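You operate a simulated robot arm through the tools that you are given. There is no shell and no other tool. Be economical: measure what you need, move in short steps, check, and stop when the job is done.

Carry out the task below with a simulated two-armed robot. There is one attempt and no reset: what you move stays moved.

Task
Zero the colour meter on the clear vial, then switch it off.
Fine: hold the meter steady while the vial goes in and out and at ON and ZERO; the vial goes back. Set down upright: clear vial.

The check looks at the end state, three seconds after you hand in, the way a careful person would. Anything else that was tipped, shoved, dropped, spilled or broken makes it a failure.

Robot
Two 6-joint arms with two-finger parallel grippers on one trunk, on a base that drives. Base frame: it is fixed to the floor where the robot stands at the start and does not move with it; the origin is under the middle of the robot, x ahead of it, y to its left, z up; the surface under the hand at the start is at about z = 0.9. Lengths are in m, angles in degrees, forces in N, time in s.
The left shoulder is at the start at [0.08, 0.216, 1.571], the right one opposite. With the tool pointing down near the work surface each hand reaches from about 0.1 to 0.72 m from the robot's upright axis, wherever it stands, measured 20 degrees to its own side. Places, roughly: green meter button [0.6, 0, 1]; meter well [0.6, 0.1, 0.9]; white meter button [0.6, -0.1, 1]. Payload 3.43 kg a hand.
The tool frame of a hand sits at the grasp point between the pads (the TCP): z along the fingers, y along the line on which they close. The tips reach 0.03 m beyond it. Largest opening 0.094 m; finger width 0.028, thickness 0.01; the body of the gripper, 0.05 by 0.096 m, starts 0.055 m behind the TCP.
Orientation is that of the tool frame in the base frame, as a unit quaternion [x, y, z, w]. With the fingers straight down and closing along the base's y, the tool's x points along the base's -x, its y along +y and its z along -z.

Tools
- The arms move only by the tool servo_tool. It takes "left_increments", "right_increments" or both (then of equal length, played together; a hand with none holds still); each is a list of rows, each a list of 7 numbers: the shift along the tool's x, y, z in m, then the turn, a rotation vector about the tool's x, y, z in degrees, then the gripper command, from -1 (shut) to 1 (fully open), values between in proportion. In form: [[dx, dy, dz, wx, wy, wz, fingers], ...]. A call has 1 to 10 rows; each row shifts and turns the commanded pose from where the row before left it, along the tool's axes as they then stand. Each row takes 0.2 s and may step no farther than 0.05 m and 8.6 degrees from the row before; otherwise, or with a gripper value out of range, the whole call is refused. A pose out of reach is approached as far as the arm can. The call stops where the force on the tool passes 90 N (or 10 N more than at its start, if that is more) or the arm is blocked; 0.2 s more then pass. The fingers move at their own pace (about 0.072 m/s each) and stop on an object; they squeeze with about 35 N. The grip force told is the motor's: it shows also when the fingers shut on nothing. Time passes only in rows, and 0.2 s behind the last, so rows that do not move let the fingers close. The reply holds the time, the measured pose of the TCP, the force on the tool along the base axes, the opening and the grip force, in the units named above and with some noise, with the torque about the TCP (base axes, N m) and any sound that the robot's microphone picked up, and new pictures: "views" is both (left out), scene, wrist or none (wrist: the cameras of the hands that moved).
- Cameras (640 x 400 px; columns grow to the right, rows downward): "scene" is now at [0.1053, -0.007, 1.7239]; the picture's right is [-0.09, -1.00, 0.00], its down [-0.79, 0.07, -0.60] and it looks along [0.60, -0.06, -0.80] (base axes); focal length 295 px, centre (320, 200). "left" rides on the left gripper at [0.076, -0.014, -0.102] in its tool frame; the picture's right is [0.18, 0.98, 0.00], its down [-0.75, 0.14, -0.64] and it looks along [-0.63, 0.12, 0.77] (tool axes); focal length 243 px, centre (320, 200). "right" rides on the right gripper at [0.076, 0.014, -0.102] in its tool frame; the picture's right is [-0.18, 0.98, 0.00], its down [-0.75, -0.14, -0.64] and it looks along [-0.63, -0.12, 0.77] (tool axes); focal length 243 px, centre (320, 200). There is no depth. A picture from a camera that has moved, and an enlarged one, comes with that camera's place and axes in the base frame and with its lens.
- lift_body(by): slides the trunk up (or, below 0, down) by that many m; the arms and the scene camera ride with it, the base frame stays. It gives what a move gives, with no picture.
- base_move(legs): drives the robot by 1 to 6 legs, each [ahead, left, turn to the left] in m, m and degrees, along the robot's own axes; the way and the turn of a leg run together, so that a leg with both is an arc; at most 1.5 m and 180 degrees a leg. The arms and the cameras ride along, it lands a little off, and it stops where it bumps. It gives what a move gives, and a new picture of the scene camera.
- aim_head(pan, tilt): turns the head with the scene camera to pan (to the left, within 86 degrees either way) and tilt (down, from -29 to 69), counted from straight ahead of the robot. It gives what a move gives, and a new picture of the scene camera.
- inspect(camera, box): a new picture of the part [left, top, right, bottom] of that camera's present view, enlarged. No time passes.
- hand_in(): hands the job in; it is judged then, once.

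Go step by step. Nothing tells you exact positions but the pictures and the camera data: compare them with the known pose of the tool, close in by small moves and look again before you grip or let go. The budget is 120 turns and 260 pictures, counting those below and the enlarged ones. Unless the task says otherwise, let go and move clear before handing in, and close with one line.

The tools are called after "Request:" as a command line: name --argument value ..., lists and objects as JSON in quotes. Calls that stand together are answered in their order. servo_tool: Moves the arms, as the interface text tells. Its arguments: {"type":"object","properties":{"left_increments":{"type":"array","items":{"type":"array","items":{"type":"number"}}},"right_increments":{"type":"array","items":{"type":"array","items":{"type":"number"}}},"views":{"type":"string","enum":["both","scene","wrist","none"]}},"required":[]} The other tools are called the same way: lift_body (by) slides the trunk up or down; base_move (legs) drives the base; aim_head (pan, tilt) turns the head that bears the scene camera; inspect (camera, box) takes an enlarged picture of a part of a camera's view; hand_in () hands the job in.

At the start:

```text
time: 0.0
left_eef_pos: [0.4509, 0.1923, 0.9991]
left_orientation: [0.0, 1.0, -0.001, 0.0]
left_force: [0.8, 0.1, 0.2]
left_moment: [0.02, -0.02, -0.01]
left_grip_width: 0.094
left_gripper_force: 0.1
right_eef_pos: [0.4232, -0.1808, 1.0007]
right_orientation: [0.0, 1.0, 0.001, -0.001]
right_force: [-0.3, 0.5, 0.3]
right_moment: [-0.02, 0.0, -0.02]
right_grip_width: 0.094
right_gripper_force: 0.1
trunk travel left (down, up): [-0.801, 0.039]
robot x, y, heading: [-0.0033, -0.0001, 0.0]
head pan, tilt: [-5.3, 52.8]
```

scene: 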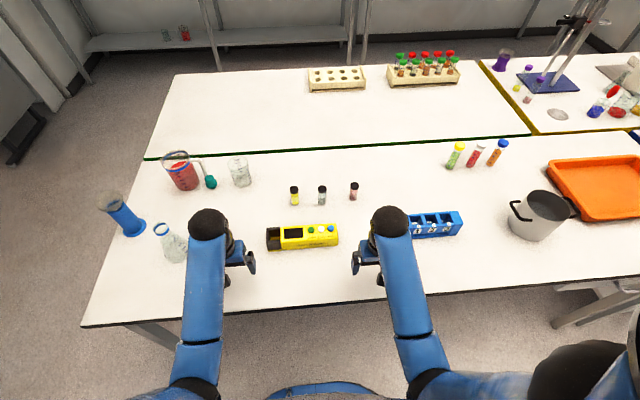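
right: 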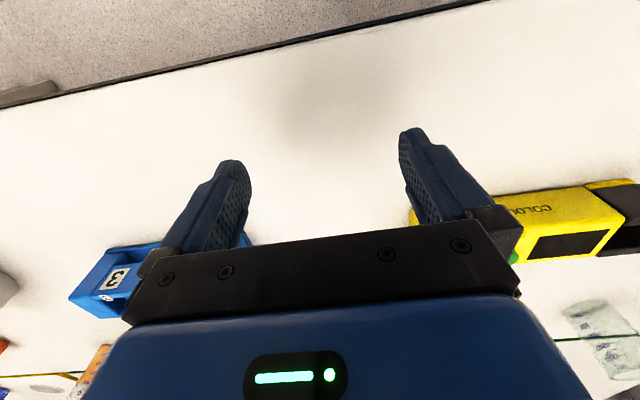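
left: 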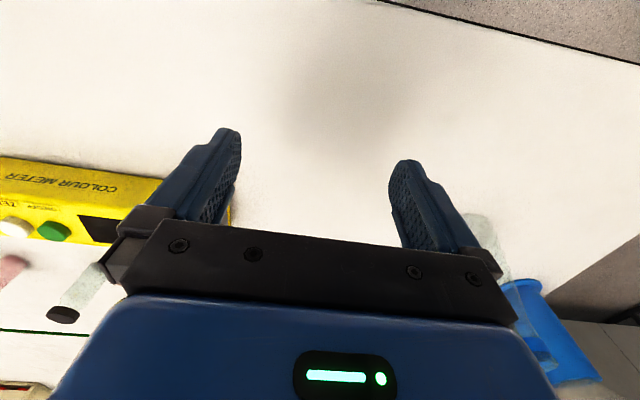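

I see a yellow colour meter in the middle of the table with three vials behind it (yellow, clear, pinkish). I'll look closer at the meter and vials.

Request:
inspect --camera "scene" --box '[250, 170, 378, 260]'

Request:
inspect --camera "left" --box '[0, 140, 240, 340]'

```text
4.44 times, centred on (314, 215) of scene
camera zoom: at [0.1053, -0.007, 1.7239], right [-0.09, -1.0, 0.0], down [-0.79, 0.07, -0.6], along [0.6, -0.06, -0.8], focal length 1313 px, centre (347, 133)
```

zoom: 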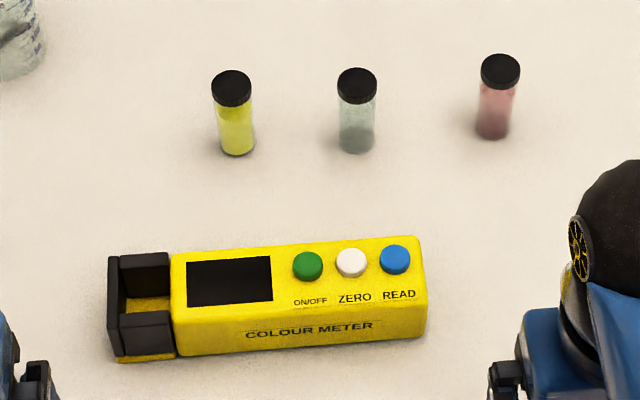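

```text
2.00 times, centred on (120, 240) of left
camera zoom: at [0.3749, 0.1792, 1.1014], right [-0.18, 0.98, 0.0], down [0.75, 0.14, 0.64], along [0.63, 0.12, -0.77], focal length 485 px, centre (720, 120)
```

zoom: 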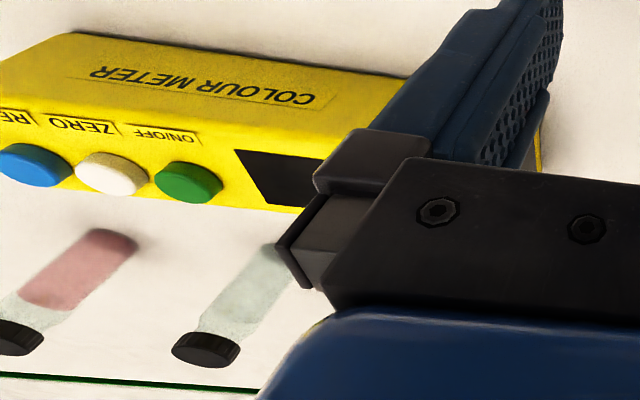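

The meter lies along y, from about -0.10 to 0.115, at x ≈ 0.57, with the clear vial at about (0.72, -0.07). I'll raise both hands and turn them so that the fingers close along x, with the cameras on the outside.

Request:
servo_tool --left_increments '[[0, 0, -0.01, 0, 0, 8.5, 1], [0, 0, -0.01, 0, 0, 8.5, 1], [0, 0, -0.01, 0, 0, 8.5, 1], [0, 0, -0.01, 0, 0, 8.5, 1], [0, 0, -0.01, 0, 0, 8.5, 1], [0, 0, -0.01, 0, 0, 8.5, 1], [0, 0, -0.01, 0, 0, 8.5, 1], [0, 0, -0.01, 0, 0, 8.5, 1], [0, 0, 0, 0, 0, 8.5, 1], [0, 0, 0, 0, 0, 8.5, 1]]' --right_increments '[[0, 0, -0.01, 0, 0, -8.5, 1], [0, 0, -0.01, 0, 0, -8.5, 1], [0, 0, -0.01, 0, 0, -8.5, 1], [0, 0, -0.01, 0, 0, -8.5, 1], [0, 0, -0.01, 0, 0, -8.5, 1], [0, 0, -0.01, 0, 0, -8.5, 1], [0, 0, -0.01, 0, 0, -8.5, 1], [0, 0, -0.01, 0, 0, -8.5, 1], [0, 0, 0, 0, 0, -8.5, 1], [0, 0, 0, 0, 0, -8.5, 1]]'

```text
time: 2.2
left_eef_pos: [0.4654, 0.1917, 1.0111]
left_orientation: [0.677, 0.736, 0.0, 0.001]
left_force: [-0.5, -0.1, -0.1]
left_moment: [0.01, 0.03, 0.01]
left_grip_width: 0.094
left_gripper_force: 0.1
left hand out of reach, approached as far as the arm can: row 2, 3, 4, 5, 6, 7, 8
right_eef_pos: [0.433, -0.1813, 1.0064]
right_orientation: [-0.677, 0.736, 0.001, 0.0]
right_force: [0.8, 0.8, -0.3]
right_moment: [0.01, 0.0, 0.02]
right_grip_width: 0.0939
right_gripper_force: 0.0
right hand out of reach, approached as far as the arm can: row 1, 2, 3, 4, 5, 6, 7, 8
trunk travel left (down, up): [-0.801, 0.039]
robot x, y, heading: [-0.0013, -0.0034, -0.1]
head pan, tilt: [-5.3, 52.8]
camera scene: at [0.1055, -0.007, 1.7239], right [-0.09, -1.0, 0.0], down [-0.79, 0.07, -0.6], along [0.6, -0.06, -0.8], focal length 295 px, centre (320, 200)
camera right: at [0.4097, -0.2558, 1.1083], right [-0.96, 0.27, 0.0], down [0.2, 0.74, 0.64], along [0.17, 0.62, -0.77], focal length 243 px, centre (320, 200)
camera left: at [0.4446, 0.2671, 1.1129], right [0.96, 0.27, 0.0], down [0.2, -0.74, 0.64], along [0.17, -0.62, -0.77], focal length 243 px, centre (320, 200)
```

scene: 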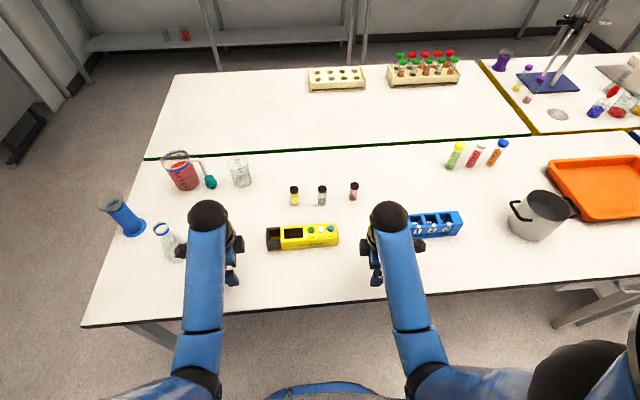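
right: 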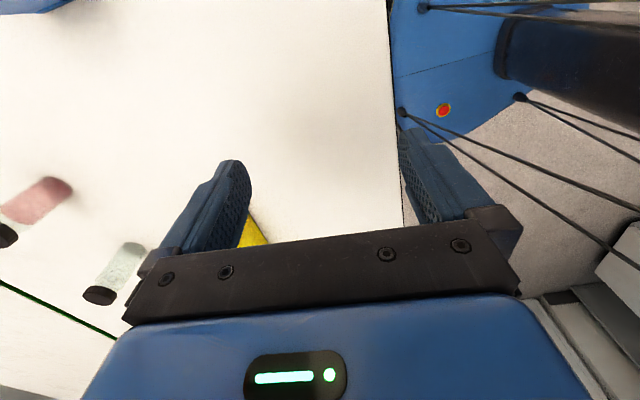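
left: 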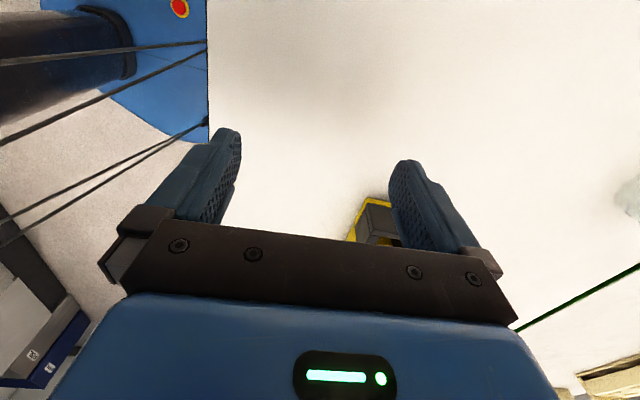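

The hands have turned, but they can't rise much at this distance. I'll raise the trunk, then rise further while moving outward.

Request:
lift_body --by 0.036

Request:
inspect --camera "scene" --box '[255, 175, 367, 255]'

```text
time: 3.0
left_eef_pos: [0.4648, 0.192, 1.0475]
left_orientation: [0.677, 0.736, 0.0, -0.001]
left_force: [1.2, 0.8, 0.7]
left_moment: [0.02, -0.02, 0.01]
left_grip_width: 0.0942
left_gripper_force: 0.1
right_eef_pos: [0.432, -0.1818, 1.0416]
right_orientation: [-0.676, 0.737, 0.0, 0.0]
right_force: [0.5, 0.1, 0.5]
right_moment: [0.01, -0.02, 0.02]
right_grip_width: 0.0941
right_gripper_force: 0.0
trunk travel left (down, up): [-0.837, 0.003]
robot x, y, heading: [0.0005, 0.0017, 0.1]
head pan, tilt: [-5.3, 52.8]
```

```text
5.00 times, centred on (311, 215) of scene
camera zoom: at [0.1054, -0.007, 1.7599], right [-0.09, -1.0, 0.0], down [-0.79, 0.07, -0.6], along [0.6, -0.06, -0.8], focal length 1477 px, centre (365, 125)
```

zoom: 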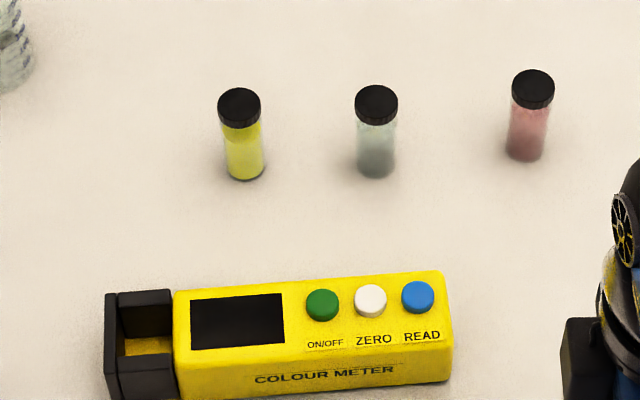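

The meter is now clear in view. I'll bring the right hand out near the meter's right end to look from there, still high.

Request:
servo_tool --right_increments '[[0, 0, 0, 0, 0, -4.8, 1], [-0.0075, -0.0345, -0.008, 0, 0, 0, 1], [-0.0075, -0.0345, -0.008, 0, 0, 0, 1], [-0.0075, -0.0345, -0.008, 0, 0, 0, 1], [-0.0075, -0.0345, -0.008, 0, 0, 0, 1], [0, 0, 0, 0, 0, 0, 1]]' --left_increments '[[0, 0, 0, 0, 0, 4.8, 1], [0, 0, 0, 0, 0, 0, 1], [0, 0, 0, 0, 0, 0, 1], [0, 0, 0, 0, 0, 0, 1], [0, 0, 0, 0, 0, 0, 1], [0, 0, 0, 0, 0, 0, 1]]'

```text
time: 4.4
left_eef_pos: [0.4637, 0.192, 1.047]
left_orientation: [0.706, 0.708, 0.001, -0.001]
left_force: [0.1, -0.7, 0.1]
left_moment: [-0.01, -0.01, -0.03]
left_grip_width: 0.0939
left_gripper_force: 0.0
right_eef_pos: [0.5752, -0.151, 1.071]
right_orientation: [-0.706, 0.709, 0.0, 0.0]
right_force: [-0.7, 0.2, -0.5]
right_moment: [-0.02, -0.02, 0.02]
right_grip_width: 0.0941
right_gripper_force: 0.0
trunk travel left (down, up): [-0.837, 0.003]
robot x, y, heading: [-0.0016, 0.0001, -0.0]
head pan, tilt: [-5.3, 52.8]
camera scene: at [0.106, -0.007, 1.7599], right [-0.09, -1.0, 0.0], down [-0.79, 0.07, -0.6], along [0.6, -0.06, -0.8], focal length 295 px, centre (320, 200)
camera right: at [0.5582, -0.2273, 1.1741], right [-0.98, 0.19, 0.0], down [0.14, 0.75, 0.64], along [0.12, 0.63, -0.77], focal length 243 px, centre (320, 200)
camera left: at [0.4507, 0.2688, 1.1489], right [0.98, 0.19, 0.0], down [0.14, -0.75, 0.64], along [0.12, -0.63, -0.77], focal length 243 px, centre (320, 200)
```

scene: 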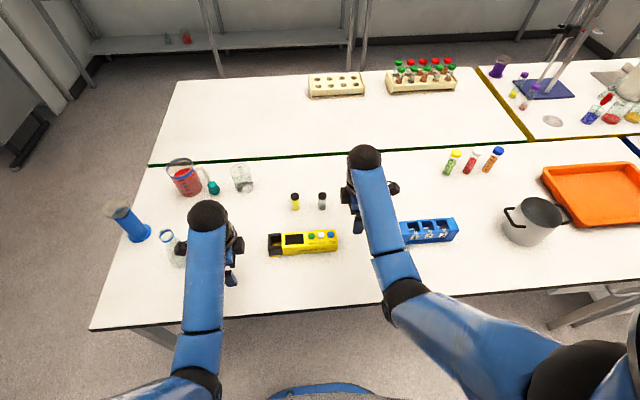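
right: 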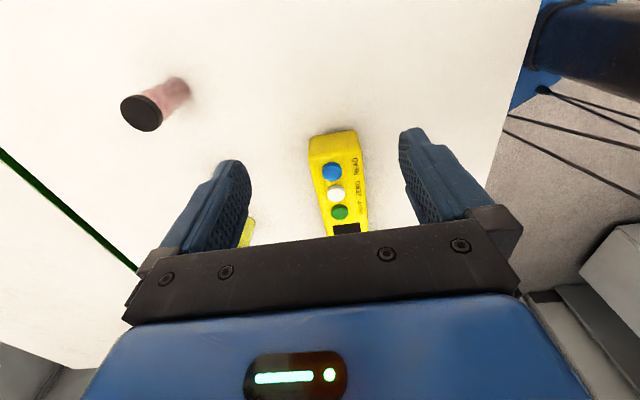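
left: 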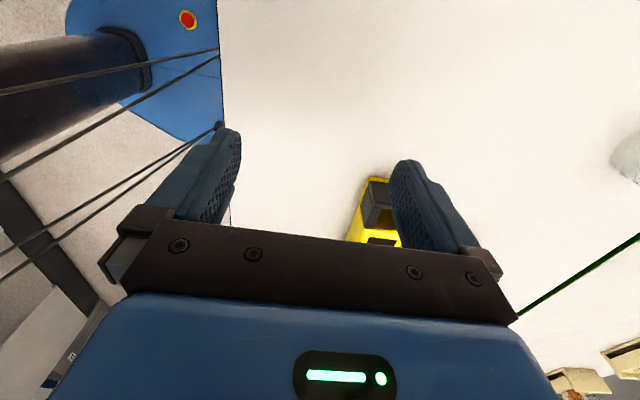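

The right fingers straddle the meter in view. I'll enlarge the picture to measure it.

Request:
inspect --camera "right" --box '[264, 110, 408, 250]'

```text
2.86 times, centred on (336, 180) of right
camera zoom: at [0.5582, -0.2273, 1.1741], right [-0.98, 0.19, 0.0], down [0.14, 0.75, 0.64], along [0.12, 0.63, -0.77], focal length 693 px, centre (274, 257)
```

zoom: 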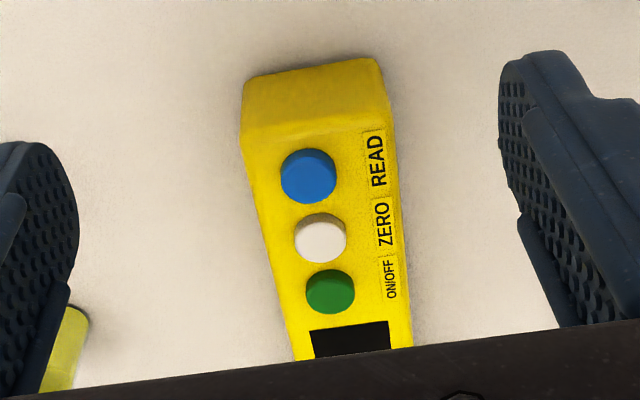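

The meter spans x 0.541–0.594 with its top near z 0.95. Its buttons are at x ≈ 0.573: green y ≈ -0.025, white -0.054 and blue -0.083. The vial is near the edge of my reach, so I'll drive 6 cm ahead.

Request:
base_move --legs '[[0.06, 0, 0]]'

```text
time: 5.4
left_eef_pos: [0.5127, 0.1937, 1.0533]
left_orientation: [0.706, 0.709, 0.005, 0.005]
left_force: [-0.8, 0.6, 0.4]
left_moment: [-0.02, -0.09, -0.02]
left_grip_width: 0.0936
left_gripper_force: 0.2
right_eef_pos: [0.6219, -0.15, 1.0772]
right_orientation: [-0.705, 0.709, -0.004, 0.004]
right_force: [-1.3, 0.1, 0.2]
right_moment: [0.0, -0.09, -0.01]
right_grip_width: 0.0939
right_gripper_force: 0.0
trunk travel left (down, up): [-0.837, 0.003]
robot x, y, heading: [0.0619, -0.001, 0.0]
head pan, tilt: [-5.3, 52.8]
camera scene: at [0.1461, -0.007, 1.7612], right [-0.09, -1.0, 0.0], down [-0.79, 0.07, -0.61], along [0.61, -0.06, -0.79], focal length 295 px, centre (320, 200)
```

scene: 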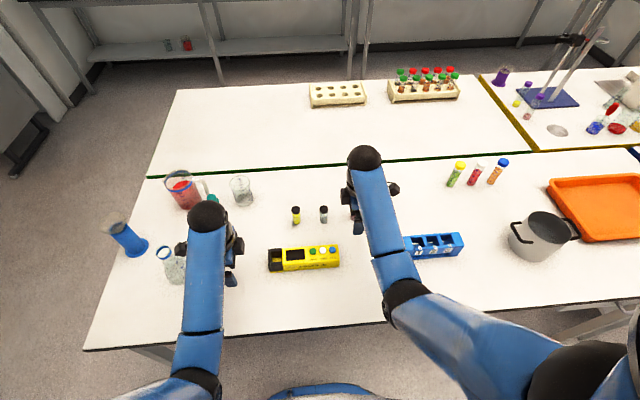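

The base moved 6 cm without a bump. Now I'll bring the right hand over the meter's right end.

Request:
servo_tool --right_increments '[[0, 0, 0, 0, 0, 0, 1], [-0.02, 0.02, 0, 0, 0, 0, 1], [-0.022, 0.02, 0, 0, 0, 0, 1], [-0.022, 0.015, 0, 0, 0, 0, 1], [0, 0, 0, 0, 0, 0, 1], [0, 0, 0, 0, 0, 0, 1]]' --views "both"

```text
time: 6.8
left_eef_pos: [0.522, 0.192, 1.0484]
left_orientation: [0.706, 0.708, 0.0, 0.0]
left_force: [0.2, -0.7, -0.8]
left_moment: [-0.01, 0.03, -0.01]
left_grip_width: 0.094
left_gripper_force: 0.0
right_eef_pos: [0.5757, -0.087, 1.0714]
right_orientation: [-0.706, 0.708, 0.0, 0.001]
right_force: [-0.9, 0.9, -0.3]
right_moment: [0.0, 0.0, -0.01]
right_grip_width: 0.0939
right_gripper_force: 0.1
trunk travel left (down, up): [-0.837, 0.003]
robot x, y, heading: [0.0565, 0.0015, -0.0]
head pan, tilt: [-5.3, 52.8]
camera scene: at [0.1611, -0.0073, 1.7601], right [-0.09, -1.0, 0.0], down [-0.79, 0.07, -0.61], along [0.6, -0.06, -0.8], focal length 295 px, centre (320, 200)
camera right: at [0.5596, -0.163, 1.1752], right [-0.98, 0.19, 0.0], down [0.14, 0.75, 0.64], along [0.12, 0.63, -0.77], focal length 243 px, centre (320, 200)
```

scene: 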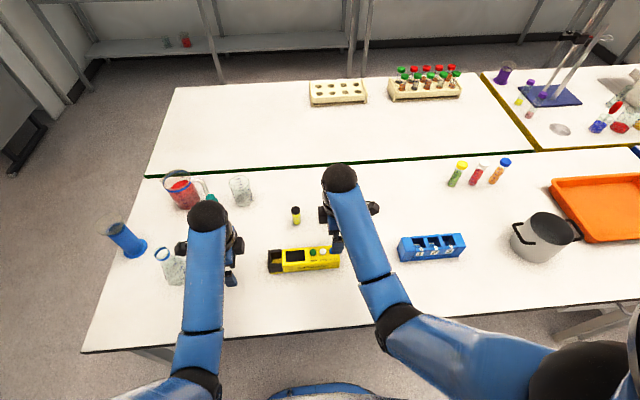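
right: 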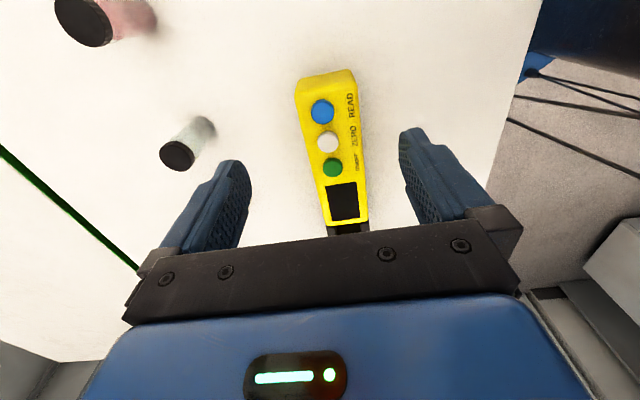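

The right fingers straddle the meter's right end, off centre by about 9 mm. I'll correct that and descend part way.

Request:
servo_tool --right_increments '[[0, 0.0087, 0, 0, 0, 0, 1], [0, 0, 0.025, 0, 0, 0, 1], [0, 0, 0.025, 0, 0, 0, 1], [0, 0, 0.025, 0, 0, 0, 1], [0, 0, 0.025, 0, 0, 0, 1], [0, 0, 0, 0, 0, 0, 1]]' --views "both"

Request:
inspect --camera "scene" --box '[250, 190, 378, 280]'

```text
time: 8.2
left_eef_pos: [0.5219, 0.1919, 1.0476]
left_orientation: [0.706, 0.708, 0.001, 0.0]
left_force: [-0.5, -0.7, 0.2]
left_moment: [-0.01, 0.01, 0.01]
left_grip_width: 0.094
left_gripper_force: 0.1
right_eef_pos: [0.5689, -0.0873, 0.972]
right_orientation: [-0.706, 0.708, -0.001, 0.001]
right_force: [0.0, -0.7, 0.7]
right_moment: [0.02, 0.01, 0.01]
right_grip_width: 0.0941
right_gripper_force: 0.0
trunk travel left (down, up): [-0.837, 0.003]
robot x, y, heading: [0.0579, -0.0021, 0.2]
head pan, tilt: [-5.3, 52.8]
camera scene: at [0.1635, -0.0069, 1.7599], right [-0.09, -1.0, 0.0], down [-0.79, 0.07, -0.61], along [0.6, -0.06, -0.8], focal length 295 px, centre (320, 200)
camera right: at [0.5525, -0.1646, 1.0753], right [-0.98, 0.19, 0.0], down [0.14, 0.75, 0.64], along [0.12, 0.63, -0.77], focal length 243 px, centre (320, 200)
```

scene: 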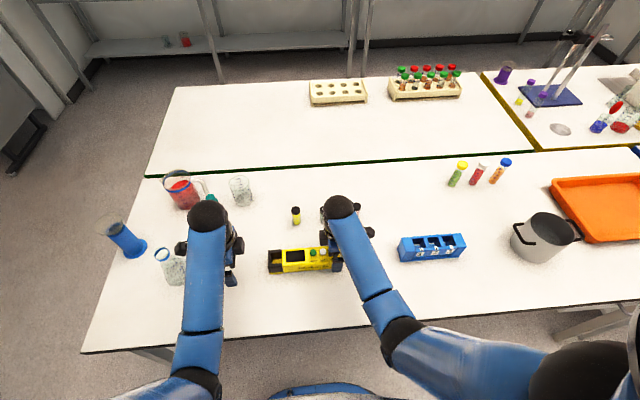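
right: 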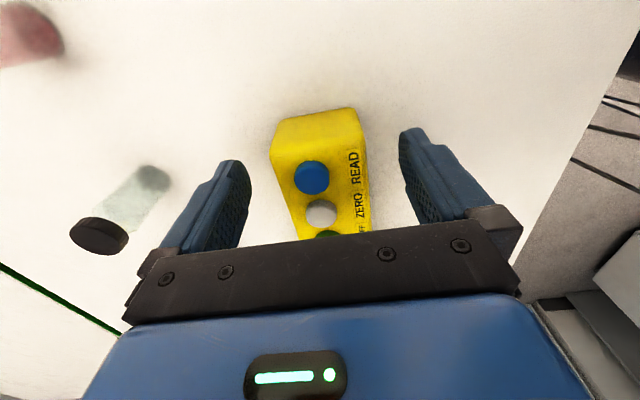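

```text
4.44 times, centred on (314, 235) of scene
camera zoom: at [0.1635, -0.0069, 1.7599], right [-0.09, -1.0, 0.0], down [-0.79, 0.07, -0.61], along [0.6, -0.06, -0.8], focal length 1313 px, centre (347, 44)
```

zoom: 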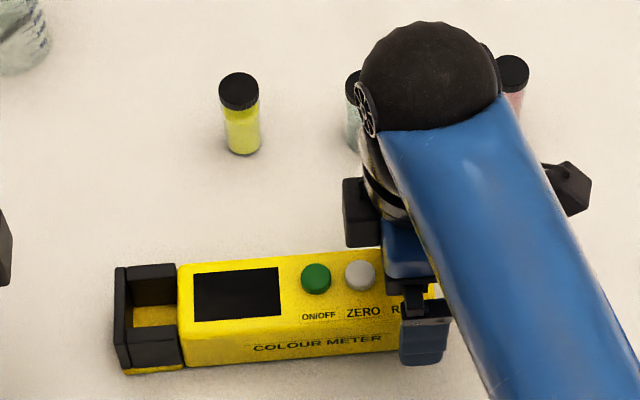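

The fingers are well placed around the meter, centred on about x 0.566. I'll descend the last bit and close on it gently.

Request:
servo_tool --right_increments '[[0, 0.003, 0, 0, 0, 0, 1], [0, 0, 0.014, 0, 0, 0, 1], [0, 0, 0.013, 0, 0, 0, 0.5], [0, 0, 0, 0, 0, 0, 0.25], [0, 0, 0, 0, 0, 0, 0.15], [0, 0, 0, 0, 0, 0, 0.15]]' --views "wrist"

```text
time: 9.6
left_eef_pos: [0.5221, 0.193, 1.0475]
left_orientation: [0.706, 0.708, 0.0, 0.001]
left_force: [0.0, -0.6, 0.2]
left_moment: [0.02, -0.01, 0.02]
left_grip_width: 0.0938
left_gripper_force: 0.0
right_eef_pos: [0.5673, -0.0879, 0.9442]
right_orientation: [-0.705, 0.709, 0.0, 0.001]
right_force: [1.5, -0.1, 4.0]
right_moment: [-0.09, 0.18, -0.06]
right_grip_width: 0.0621
right_gripper_force: 34.9
trunk travel left (down, up): [-0.837, 0.003]
robot x, y, heading: [0.0603, 0.0018, -0.0]
head pan, tilt: [-5.3, 52.8]
camera right: at [0.5512, -0.1636, 1.047], right [-0.98, 0.19, 0.0], down [0.14, 0.75, 0.64], along [0.12, 0.63, -0.77], focal length 243 px, centre (320, 200)
```

right: 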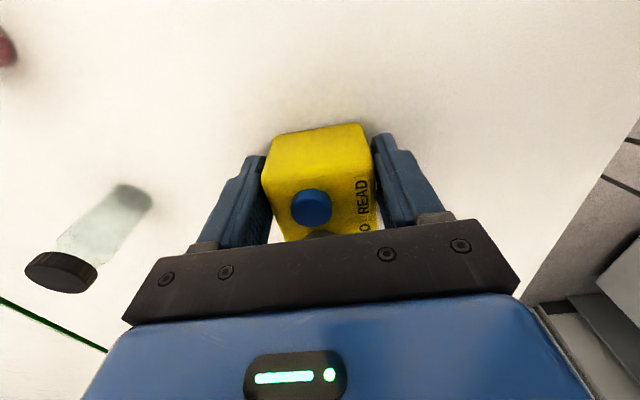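

The meter is held by the right hand. I'll close the left hand, bring it over the green button side and tilt it slightly to stay clear of the right gripper.

Request:
servo_tool --left_increments '[[0, 0, 0, 0, 0, 0, -1], [-0.03, 0.013, 0, 0, 0, 0, -1], [-0.03, 0.013, 0, 0, 0, 0, -1], [-0.04, 0.013, 0, 0, 0, 0, -1], [-0.04, 0.012, 0, 0, 0, 0, -1], [0, 0, 0, 0, -8, 0, -1], [0, 0, 0, 0, -8, 0, -1], [0, 0, 0, 0, 0, 0, -1]]' --views "both"

```text
time: 11.4
left_eef_pos: [0.5746, 0.0507, 1.0496]
left_orientation: [0.699, 0.701, -0.098, 0.1]
left_force: [-0.5, -0.5, -0.6]
left_moment: [0.01, -0.01, -0.03]
left_grip_width: 0.0001
left_gripper_force: 33.2
right_eef_pos: [0.5676, -0.087, 0.9441]
right_orientation: [-0.707, 0.708, -0.001, 0.0]
right_force: [0.1, -0.1, 3.6]
right_moment: [-0.14, 0.04, -0.05]
right_grip_width: 0.0623
right_gripper_force: 35.4
trunk travel left (down, up): [-0.837, 0.003]
robot x, y, heading: [0.0619, 0.0022, 0.2]
head pan, tilt: [-5.3, 52.8]
camera scene: at [0.1634, -0.0069, 1.7599], right [-0.09, -1.0, 0.0], down [-0.79, 0.07, -0.61], along [0.6, -0.06, -0.8], focal length 295 px, centre (320, 200)
camera left: at [0.5596, 0.1541, 1.126], right [0.98, 0.18, -0.05], down [0.14, -0.55, 0.83], along [0.12, -0.82, -0.56], focal length 243 px, centre (320, 200)
```

scene: 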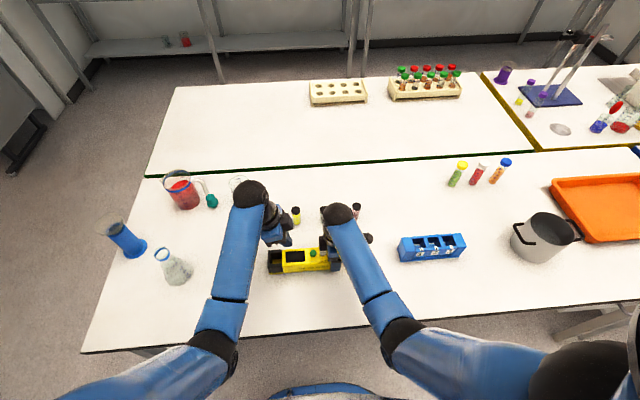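
left: 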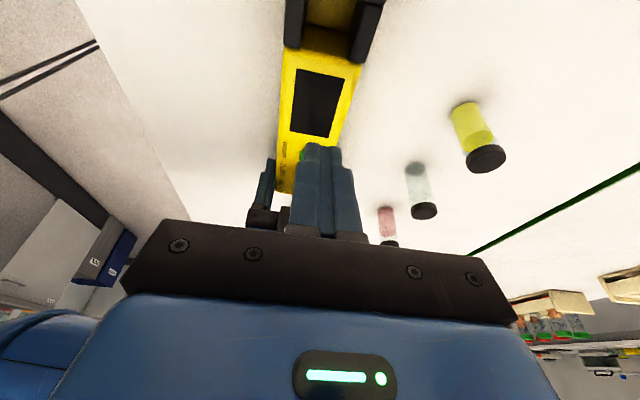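

The left hand is tilted about 16°, as planned. I'll bring its closed tips to just above the green button.

Request:
servo_tool --left_increments '[[-0.03, 0, 0, 0, 0, 0, -1], [-0.03, 0, 0.015, 0, 0, 0, -1], [0, 0, 0.0335, 0, 0, 0, -1], [0, 0, 0, 0, 0, 0, -1]]' --views "wrist"

Request:
inspect --camera "scene" --box '[250, 190, 378, 280]'

Request:
inspect --camera "left" --box '[250, 60, 400, 240]'

```text
time: 12.4
left_eef_pos: [0.5748, -0.0172, 1.0167]
left_orientation: [0.699, 0.701, -0.098, 0.1]
left_force: [0.1, -0.1, 0.0]
left_moment: [0.01, -0.03, -0.03]
left_grip_width: 0.0
left_gripper_force: 33.3
right_eef_pos: [0.5678, -0.0866, 0.9436]
right_orientation: [-0.705, 0.709, 0.0, 0.0]
right_force: [0.1, 1.2, 3.4]
right_moment: [-0.18, -0.02, 0.08]
right_grip_width: 0.0622
right_gripper_force: 35.1
trunk travel left (down, up): [-0.837, 0.003]
robot x, y, heading: [0.0583, 0.0024, -0.0]
head pan, tilt: [-5.3, 52.8]
camera left: at [0.5605, 0.0842, 1.0933], right [0.98, 0.18, -0.05], down [0.14, -0.55, 0.82], along [0.12, -0.82, -0.56], focal length 243 px, centre (320, 200)
```

left: 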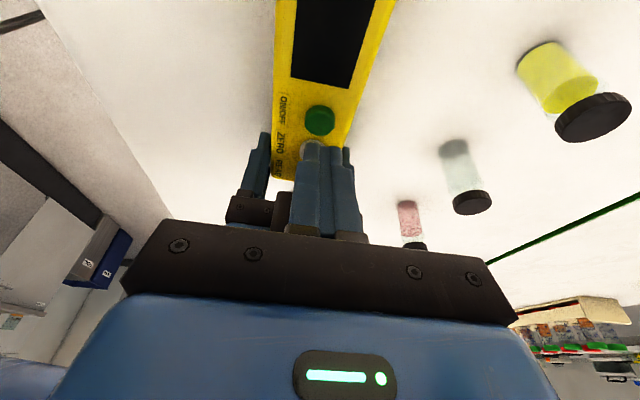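

```text
4.44 times, centred on (314, 235) of scene
camera zoom: at [0.1633, -0.0067, 1.7599], right [-0.09, -1.0, 0.0], down [-0.79, 0.07, -0.61], along [0.6, -0.06, -0.8], focal length 1313 px, centre (347, 44)
```

zoom: 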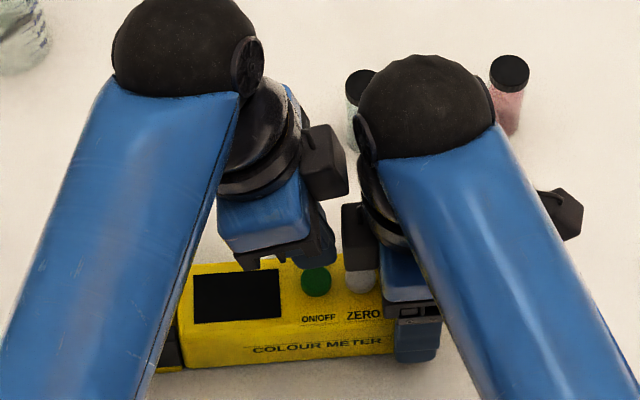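

```text
2.22 times, centred on (325, 150) of left
camera zoom: at [0.5605, 0.0842, 1.0933], right [0.98, 0.18, -0.05], down [0.14, -0.55, 0.82], along [0.12, -0.82, -0.56], focal length 539 px, centre (309, 311)
```

zoom: 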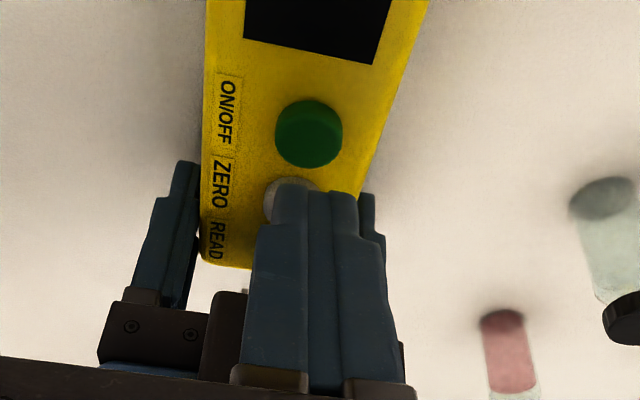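

The green button is at about (0.573, -0.021), and the left fingertip's path along its axis meets it. I'll push along the tool axis in small steps.

Request:
servo_tool --left_increments '[[0, 0, 0.014, 0, 0, 0, -1], [0, 0, 0.012, 0, 0, 0, -1], [0, 0, 0.002, 0, 0, 0, -1], [0, 0, 0.001, 0, 0, 0, -1]]' --views "none"

Request:
inspect --camera "left" --box '[250, 60, 400, 240]'

Request:
inspect --camera "scene" --box '[274, 220, 354, 280]'

```text
time: 13.4
left_eef_pos: [0.5758, -0.0258, 0.99]
left_orientation: [0.699, 0.701, -0.098, 0.1]
left_force: [1.2, 0.4, 1.1]
left_moment: [0.04, 0.0, 0.03]
left_grip_width: 0.0002
left_gripper_force: 33.2
right_eef_pos: [0.5685, -0.0864, 0.9445]
right_orientation: [-0.706, 0.708, 0.0, 0.0]
right_force: [-0.1, 1.0, 2.5]
right_moment: [0.05, 0.03, -0.17]
right_grip_width: 0.0623
right_gripper_force: 35.1
trunk travel left (down, up): [-0.837, 0.003]
robot x, y, heading: [0.0598, -0.0013, -0.1]
head pan, tilt: [-5.3, 52.8]
heard: click
```

```text
2.22 times, centred on (325, 150) of left
camera zoom: at [0.5609, 0.0759, 1.0668], right [0.98, 0.18, -0.05], down [0.14, -0.55, 0.82], along [0.12, -0.82, -0.56], focal length 539 px, centre (309, 311)
```

zoom: 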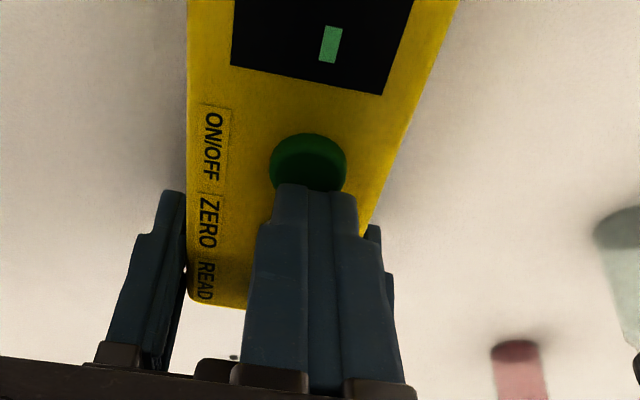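

```text
6.67 times, centred on (314, 250) of scene
camera zoom: at [0.1633, -0.0066, 1.76], right [-0.09, -1.0, 0.0], down [-0.79, 0.07, -0.61], along [0.6, -0.06, -0.8], focal length 1969 px, centre (360, -133)
```

zoom: 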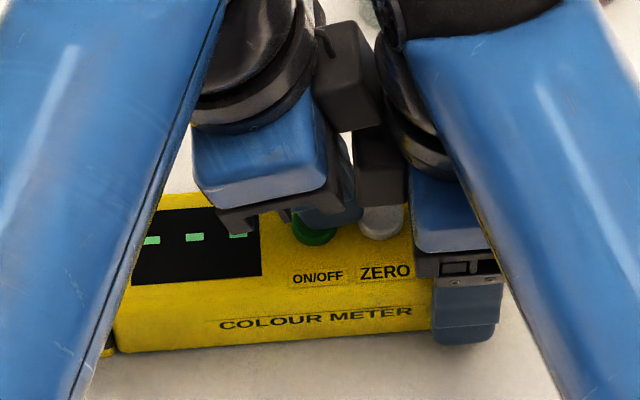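

The meter clicked on and shows dashes. For room to fetch the vial, I'll retract the left hand upright and open it, and let the right hand release and back off.

Request:
servo_tool --left_increments '[[0, 0, -0.03, 0, 0, 0, -1], [0, 0, -0.03, 0, 0, 0, -1], [0, 0, -0.01, 0, 8, 0, -1], [0, 0, 0, 0, 8, 0, 0], [0.02, 0.02, 0, 0, 0, 0, 1], [0, 0, 0, 0, 0, 0, 1], [0, 0, 0, 0, 0, 0, 1], [0, 0, 0, 0, 0, 0, 1], [0, 0, 0, 0, 0, 0, 1], [0, 0, 0, 0, 0, 0, 1]]' --right_increments '[[0, 0, 0, 0, 0, 0, 1], [0, 0, 0, 0, 0, 0, 1], [0, 0, -0.02, 0, 0, 0, 1], [0, 0, -0.03, 0, 0, 0, 1], [0, 0, -0.03, 0, 0, 0, 1], [0.02, 0.005, -0.02, 0, 0, 0, 1], [0.025, 0.015, 0, 0, 0, 0, 1], [0.03, 0.02, 0, 0, 0, 0, 1], [0.03, 0.02, 0, 0, 0, 0, 1], [0, 0, 0, 0, 0, 0, 1]]' --views "both"

Request:
inspect --camera "scene" --box '[250, 190, 378, 280]'

```text
time: 15.6
left_eef_pos: [0.5936, 0.0111, 1.0561]
left_orientation: [0.706, 0.708, 0.0, 0.0]
left_force: [-0.2, -1.0, -0.1]
left_moment: [0.01, -0.04, 0.04]
left_grip_width: 0.0944
left_gripper_force: 0.0
right_eef_pos: [0.5071, -0.1923, 1.0436]
right_orientation: [-0.706, 0.708, -0.001, 0.0]
right_force: [-0.8, -1.0, 0.1]
right_moment: [0.01, 0.05, 0.0]
right_grip_width: 0.0942
right_gripper_force: 0.1
trunk travel left (down, up): [-0.837, 0.003]
robot x, y, heading: [0.0602, 0.0013, 0.0]
head pan, tilt: [-5.3, 52.8]
camera scene: at [0.1642, -0.007, 1.7599], right [-0.09, -1.0, 0.0], down [-0.79, 0.07, -0.6], along [0.6, -0.06, -0.8], focal length 295 px, centre (320, 200)
camera right: at [0.49, -0.2696, 1.1472], right [-0.98, 0.19, 0.0], down [0.14, 0.75, 0.64], along [0.12, 0.63, -0.77], focal length 243 px, centre (320, 200)
camera left: at [0.5794, 0.0875, 1.1579], right [0.98, 0.19, 0.0], down [0.14, -0.75, 0.64], along [0.12, -0.63, -0.77], focal length 243 px, centre (320, 200)
```

scene: 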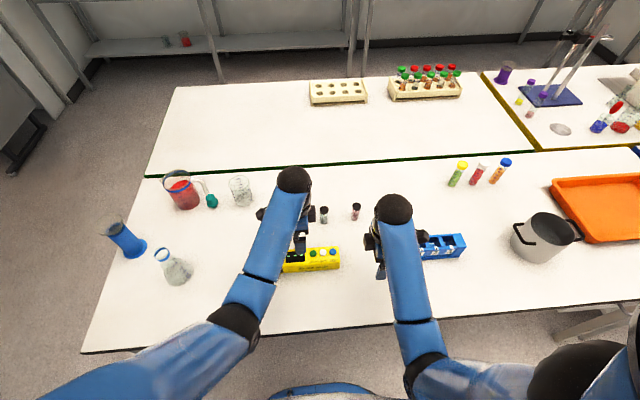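
right: 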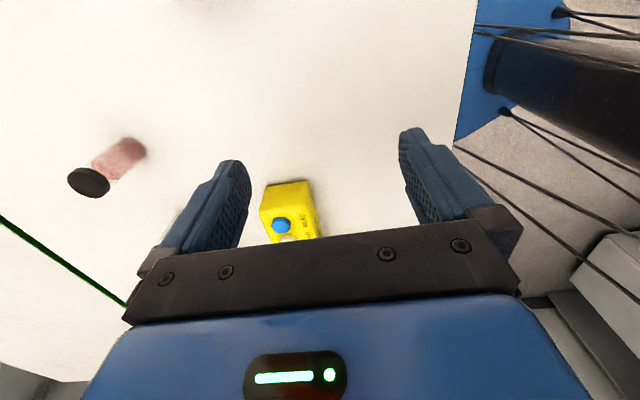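
left: 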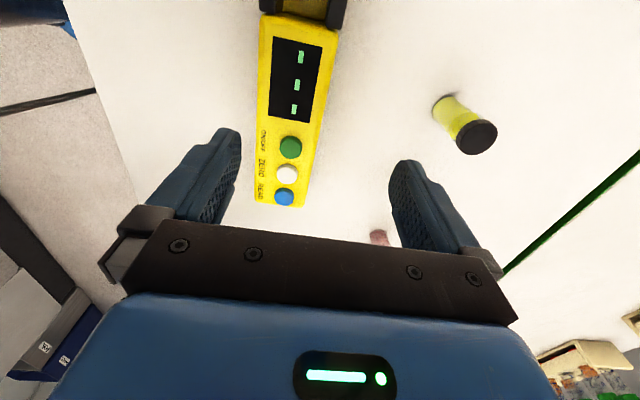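

```text
4.44 times, centred on (314, 235) of scene
camera zoom: at [0.1642, -0.007, 1.7599], right [-0.09, -1.0, 0.0], down [-0.79, 0.07, -0.6], along [0.6, -0.06, -0.8], focal length 1313 px, centre (347, 44)
```

zoom: 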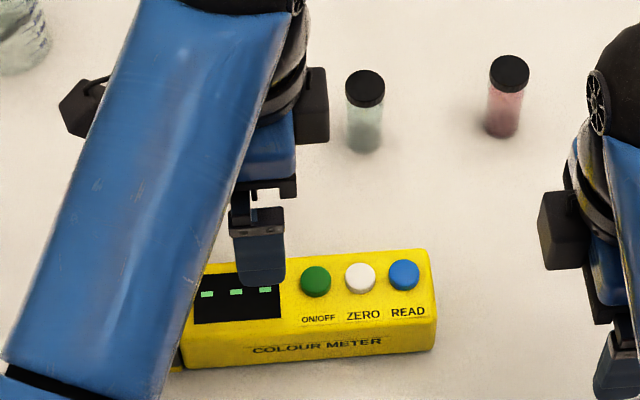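

The meter stayed put. The clear vial is at about (0.719, -0.071) with its cap top near 0.976. I'll move the open left hand above it and check.

Request:
servo_tool --left_increments '[[-0.02, 0.03, -0.005, 0, 0, 0, 1], [-0.02, 0.032, -0.005, 0, 0, 0, 1], [-0.02, 0.032, 0, 0, 0, 0, 1], [-0.022, 0.031, 0, 0, 0, 0, 1], [0, 0, 0, 0, 0, 0, 1]]' --views "both"

```text
time: 16.8
left_eef_pos: [0.717, -0.0675, 1.07]
left_orientation: [0.706, 0.709, 0.001, 0.0]
left_force: [-0.2, 0.7, -0.5]
left_moment: [-0.02, 0.0, 0.03]
left_grip_width: 0.0941
left_gripper_force: 0.1
left hand out of reach, approached as far as the arm can: row 4
right_eef_pos: [0.5059, -0.1924, 1.0448]
right_orientation: [-0.706, 0.708, -0.001, 0.001]
right_force: [-0.5, -0.3, -0.4]
right_moment: [0.02, 0.01, 0.01]
right_grip_width: 0.0942
right_gripper_force: 0.0
trunk travel left (down, up): [-0.837, 0.003]
robot x, y, heading: [0.0555, 0.0024, -0.2]
head pan, tilt: [-5.3, 52.8]
camera scene: at [0.1639, -0.0074, 1.7599], right [-0.09, -1.0, 0.0], down [-0.79, 0.07, -0.6], along [0.6, -0.06, -0.8], focal length 295 px, centre (320, 200)
camera left: at [0.7021, 0.0095, 1.1711], right [0.98, 0.19, 0.0], down [0.14, -0.75, 0.64], along [0.12, -0.63, -0.77], focal length 243 px, centre (320, 200)
```

scene: 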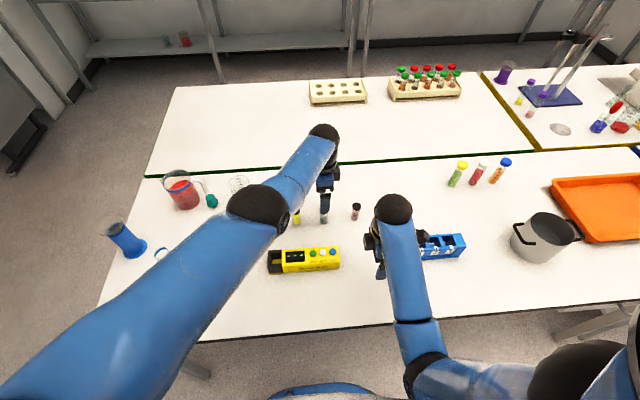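
left: 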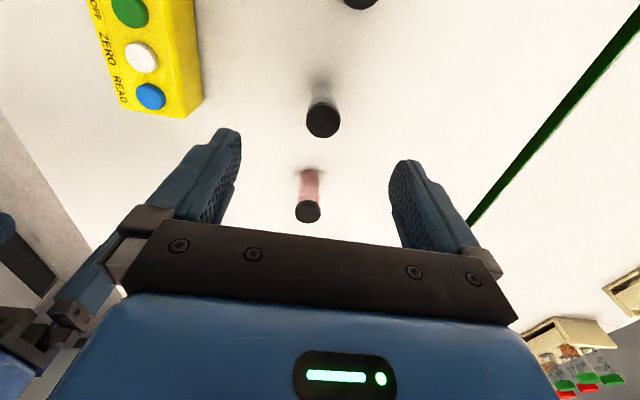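

The left hand is centred over the clear vial within a few mm, so I'll lower it a bit and check again.

Request:
servo_tool --left_increments '[[0, 0.002, 0.02, 0, 0, 0, 1], [0, 0, 0.025, 0, 0, 0, 1], [0, 0, 0, 0, 0, 0, 1]]' --views "wrist"

Request:
inspect --camera "scene" --box '[275, 175, 371, 235]'

```text
time: 17.6
left_eef_pos: [0.7031, -0.0617, 1.03]
left_orientation: [0.706, 0.708, 0.0, 0.001]
left_force: [-0.6, 0.6, 0.4]
left_moment: [-0.03, 0.0, -0.02]
left_grip_width: 0.0939
left_gripper_force: 0.1
left hand out of reach, approached as far as the arm can: row 1, 2
right_eef_pos: [0.5059, -0.1942, 1.0445]
right_orientation: [-0.705, 0.709, -0.001, 0.001]
right_force: [-0.9, -1.0, 0.0]
right_moment: [0.0, -0.02, 0.0]
right_grip_width: 0.0941
right_gripper_force: 0.0
trunk travel left (down, up): [-0.837, 0.003]
robot x, y, heading: [0.0581, -0.0038, -0.1]
head pan, tilt: [-5.3, 52.8]
camera left: at [0.6885, 0.0149, 1.1329], right [0.98, 0.19, 0.0], down [0.14, -0.75, 0.64], along [0.12, -0.63, -0.77], focal length 243 px, centre (320, 200)
```

left: 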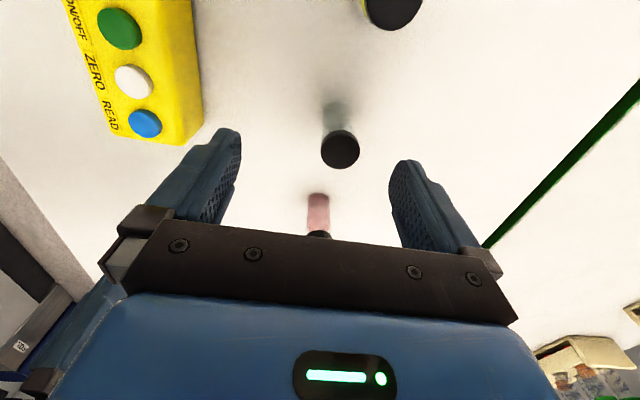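

```text
6.67 times, centred on (323, 205) of scene
camera zoom: at [0.1639, -0.0071, 1.7599], right [-0.09, -1.0, 0.0], down [-0.79, 0.07, -0.6], along [0.6, -0.06, -0.8], focal length 1969 px, centre (300, 167)
```

zoom: 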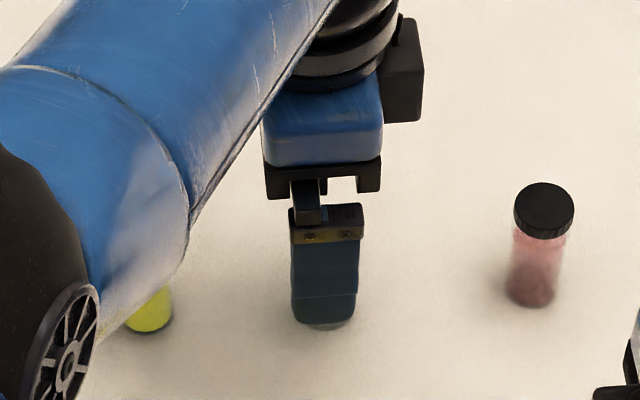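

This is past the left arm's reach at this height. I'll pull the left hand up and back a little, then drive a further 8 cm ahead.

Request:
servo_tool --left_increments '[[0, -0.02, -0.02, 0, 0, 0, 1], [0, -0.03, -0.015, 0, 0, 0, 1], [0, 0, 0, 0, 0, 0, 1]]' --views "none"

Request:
base_move --legs '[[0.08, 0, 0]]'

```text
time: 18.4
left_eef_pos: [0.6493, -0.0603, 1.0638]
left_orientation: [0.706, 0.709, 0.0, -0.001]
left_force: [0.2, 0.7, 0.5]
left_moment: [0.04, 0.04, 0.01]
left_grip_width: 0.0942
left_gripper_force: 0.1
right_eef_pos: [0.5072, -0.193, 1.0442]
right_orientation: [-0.706, 0.708, 0.0, 0.001]
right_force: [-0.9, 0.6, 0.5]
right_moment: [0.0, 0.0, 0.02]
right_grip_width: 0.0942
right_gripper_force: 0.0
trunk travel left (down, up): [-0.837, 0.003]
robot x, y, heading: [0.057, 0.0028, -0.1]
head pan, tilt: [-5.3, 52.8]
```

```text
time: 19.4
left_eef_pos: [0.7208, -0.0616, 1.0698]
left_orientation: [0.707, 0.707, 0.005, 0.005]
left_force: [-1.5, 0.7, 0.2]
left_moment: [-0.01, -0.08, 0.02]
left_grip_width: 0.094
left_gripper_force: 0.1
right_eef_pos: [0.5785, -0.1942, 1.048]
right_orientation: [-0.705, 0.709, -0.004, 0.004]
right_force: [-0.1, 0.6, 0.9]
right_moment: [0.0, -0.09, 0.01]
right_grip_width: 0.094
right_gripper_force: 0.0
trunk travel left (down, up): [-0.837, 0.003]
robot x, y, heading: [0.1405, 0.0022, 0.1]
head pan, tilt: [-5.3, 52.8]
camera scene: at [0.2275, -0.0072, 1.7612], right [-0.09, -1.0, 0.0], down [-0.79, 0.07, -0.61], along [0.61, -0.06, -0.79], focal length 295 px, centre (320, 200)
```

scene: 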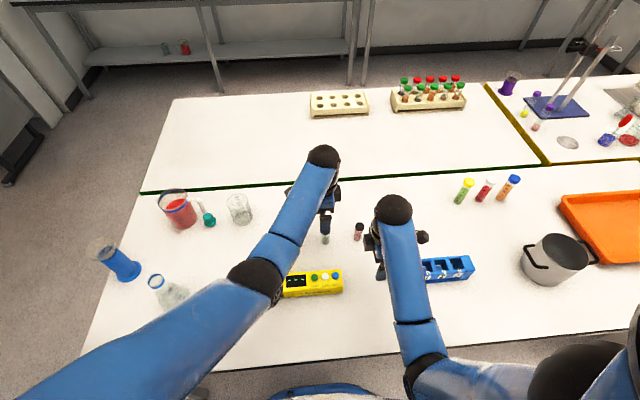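

The base has moved and is settling. I'll centre on the vial and look.

Request:
servo_tool --left_increments '[[0, 0, 0, 0, 0, 0, 1], [-0.006, -0.008, 0, 0, 0, 0, 1], [0, 0, 0.03, 0, 0, 0, 1], [0, 0, 0, 0, 0, 0, 1], [0, 0, 0, 0, 0, 0, 1]]' --views "wrist"

Request:
inspect --camera "scene" --box '[275, 200, 371, 260]'

```text
time: 20.6
left_eef_pos: [0.7235, -0.0655, 1.033]
left_orientation: [0.707, 0.707, 0.0, 0.0]
left_force: [0.6, 0.6, 0.1]
left_moment: [0.01, -0.02, -0.02]
left_grip_width: 0.0941
left_gripper_force: 0.1
right_eef_pos: [0.5876, -0.1935, 1.0442]
right_orientation: [-0.705, 0.709, -0.001, 0.001]
right_force: [0.0, -0.3, -0.1]
right_moment: [0.0, 0.03, 0.01]
right_grip_width: 0.094
right_gripper_force: 0.0
trunk travel left (down, up): [-0.837, 0.003]
robot x, y, heading: [0.1374, 0.0035, -0.4]
head pan, tilt: [-5.3, 52.8]
camera left: at [0.71, 0.0115, 1.1341], right [0.98, 0.18, 0.0], down [0.14, -0.75, 0.64], along [0.12, -0.63, -0.77], focal length 243 px, centre (320, 200)
```

left: 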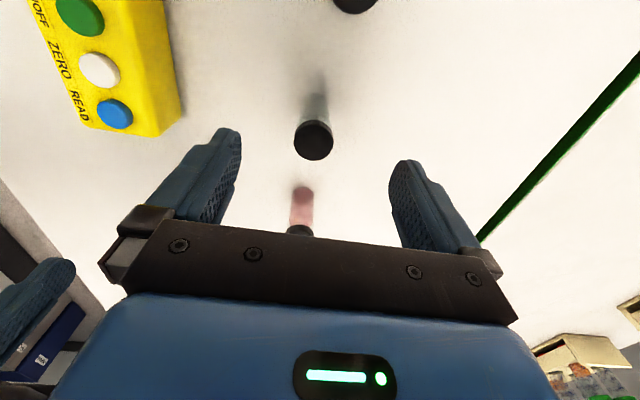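

```text
6.67 times, centred on (323, 230) of scene
camera zoom: at [0.2461, -0.0074, 1.7598], right [-0.09, -1.0, 0.0], down [-0.79, 0.07, -0.6], along [0.6, -0.06, -0.8], focal length 1969 px, centre (300, 0)
```

zoom: 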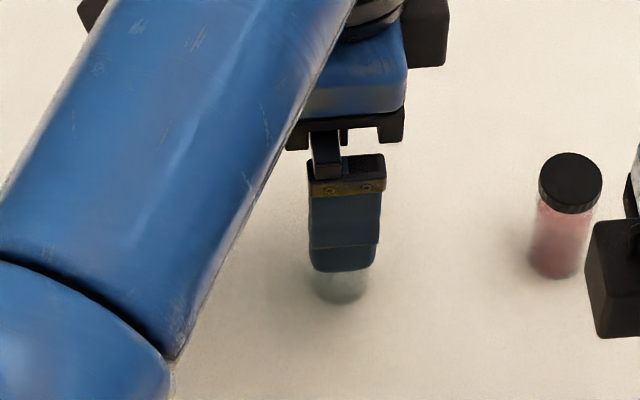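

The vial sits midway between the fingers. I'll descend so the tips straddle the cap and upper glass, then close.

Request:
servo_tool --left_increments '[[-0.002, -0.003, 0.02, 0, 0, 0, 1], [0, 0, 0.02, 0, 0, 0, 1], [0, 0, 0.016, 0, 0, 0, 1], [0, 0, 0, 0, 0, 0, 0.2], [0, 0, 0, 0, 0, 0, -0.2], [0, 0, 0, 0, 0, 0, -0.6], [0, 0, 0, 0, 0, 0, -0.6], [0, 0, 0, 0, 0, 0, -0.6]]' --views "wrist"

Request:
inspect --camera "scene" --box '[275, 200, 371, 260]'

```text
time: 22.4
left_eef_pos: [0.7205, -0.0704, 0.9754]
left_orientation: [0.707, 0.707, 0.001, 0.0]
left_force: [0.2, 0.4, 0.3]
left_moment: [-0.03, 0.04, 0.03]
left_grip_width: 0.0285
left_gripper_force: 34.8
right_eef_pos: [0.5887, -0.1957, 1.0453]
right_orientation: [-0.705, 0.709, 0.0, 0.001]
right_force: [-0.1, 0.0, 0.9]
right_moment: [0.02, 0.0, 0.0]
right_grip_width: 0.0942
right_gripper_force: 0.1
trunk travel left (down, up): [-0.837, 0.003]
robot x, y, heading: [0.1389, -0.001, 0.2]
head pan, tilt: [-5.3, 52.8]
camera left: at [0.7071, 0.0068, 1.0779], right [0.98, 0.18, 0.0], down [0.14, -0.75, 0.64], along [0.12, -0.63, -0.77], focal length 243 px, centre (320, 200)
```

left: 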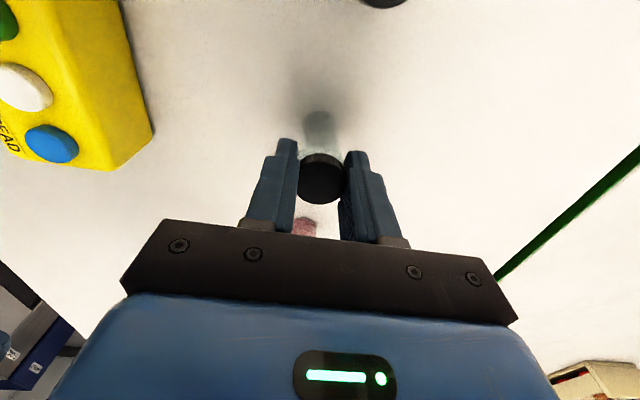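

```text
6.67 times, centred on (323, 230) of scene
camera zoom: at [0.2456, -0.0071, 1.7599], right [-0.09, -1.0, 0.0], down [-0.79, 0.07, -0.6], along [0.6, -0.06, -0.8], focal length 1969 px, centre (300, 0)
```

zoom: 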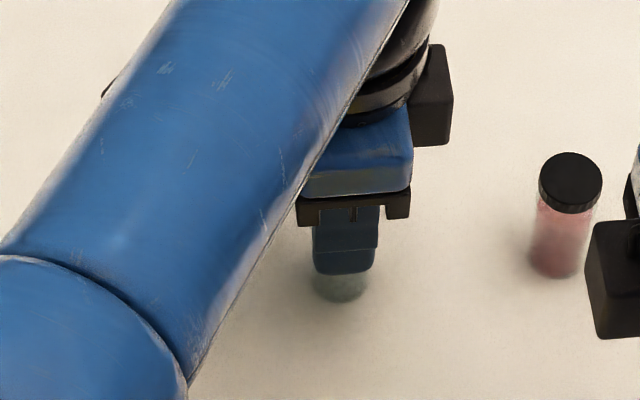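

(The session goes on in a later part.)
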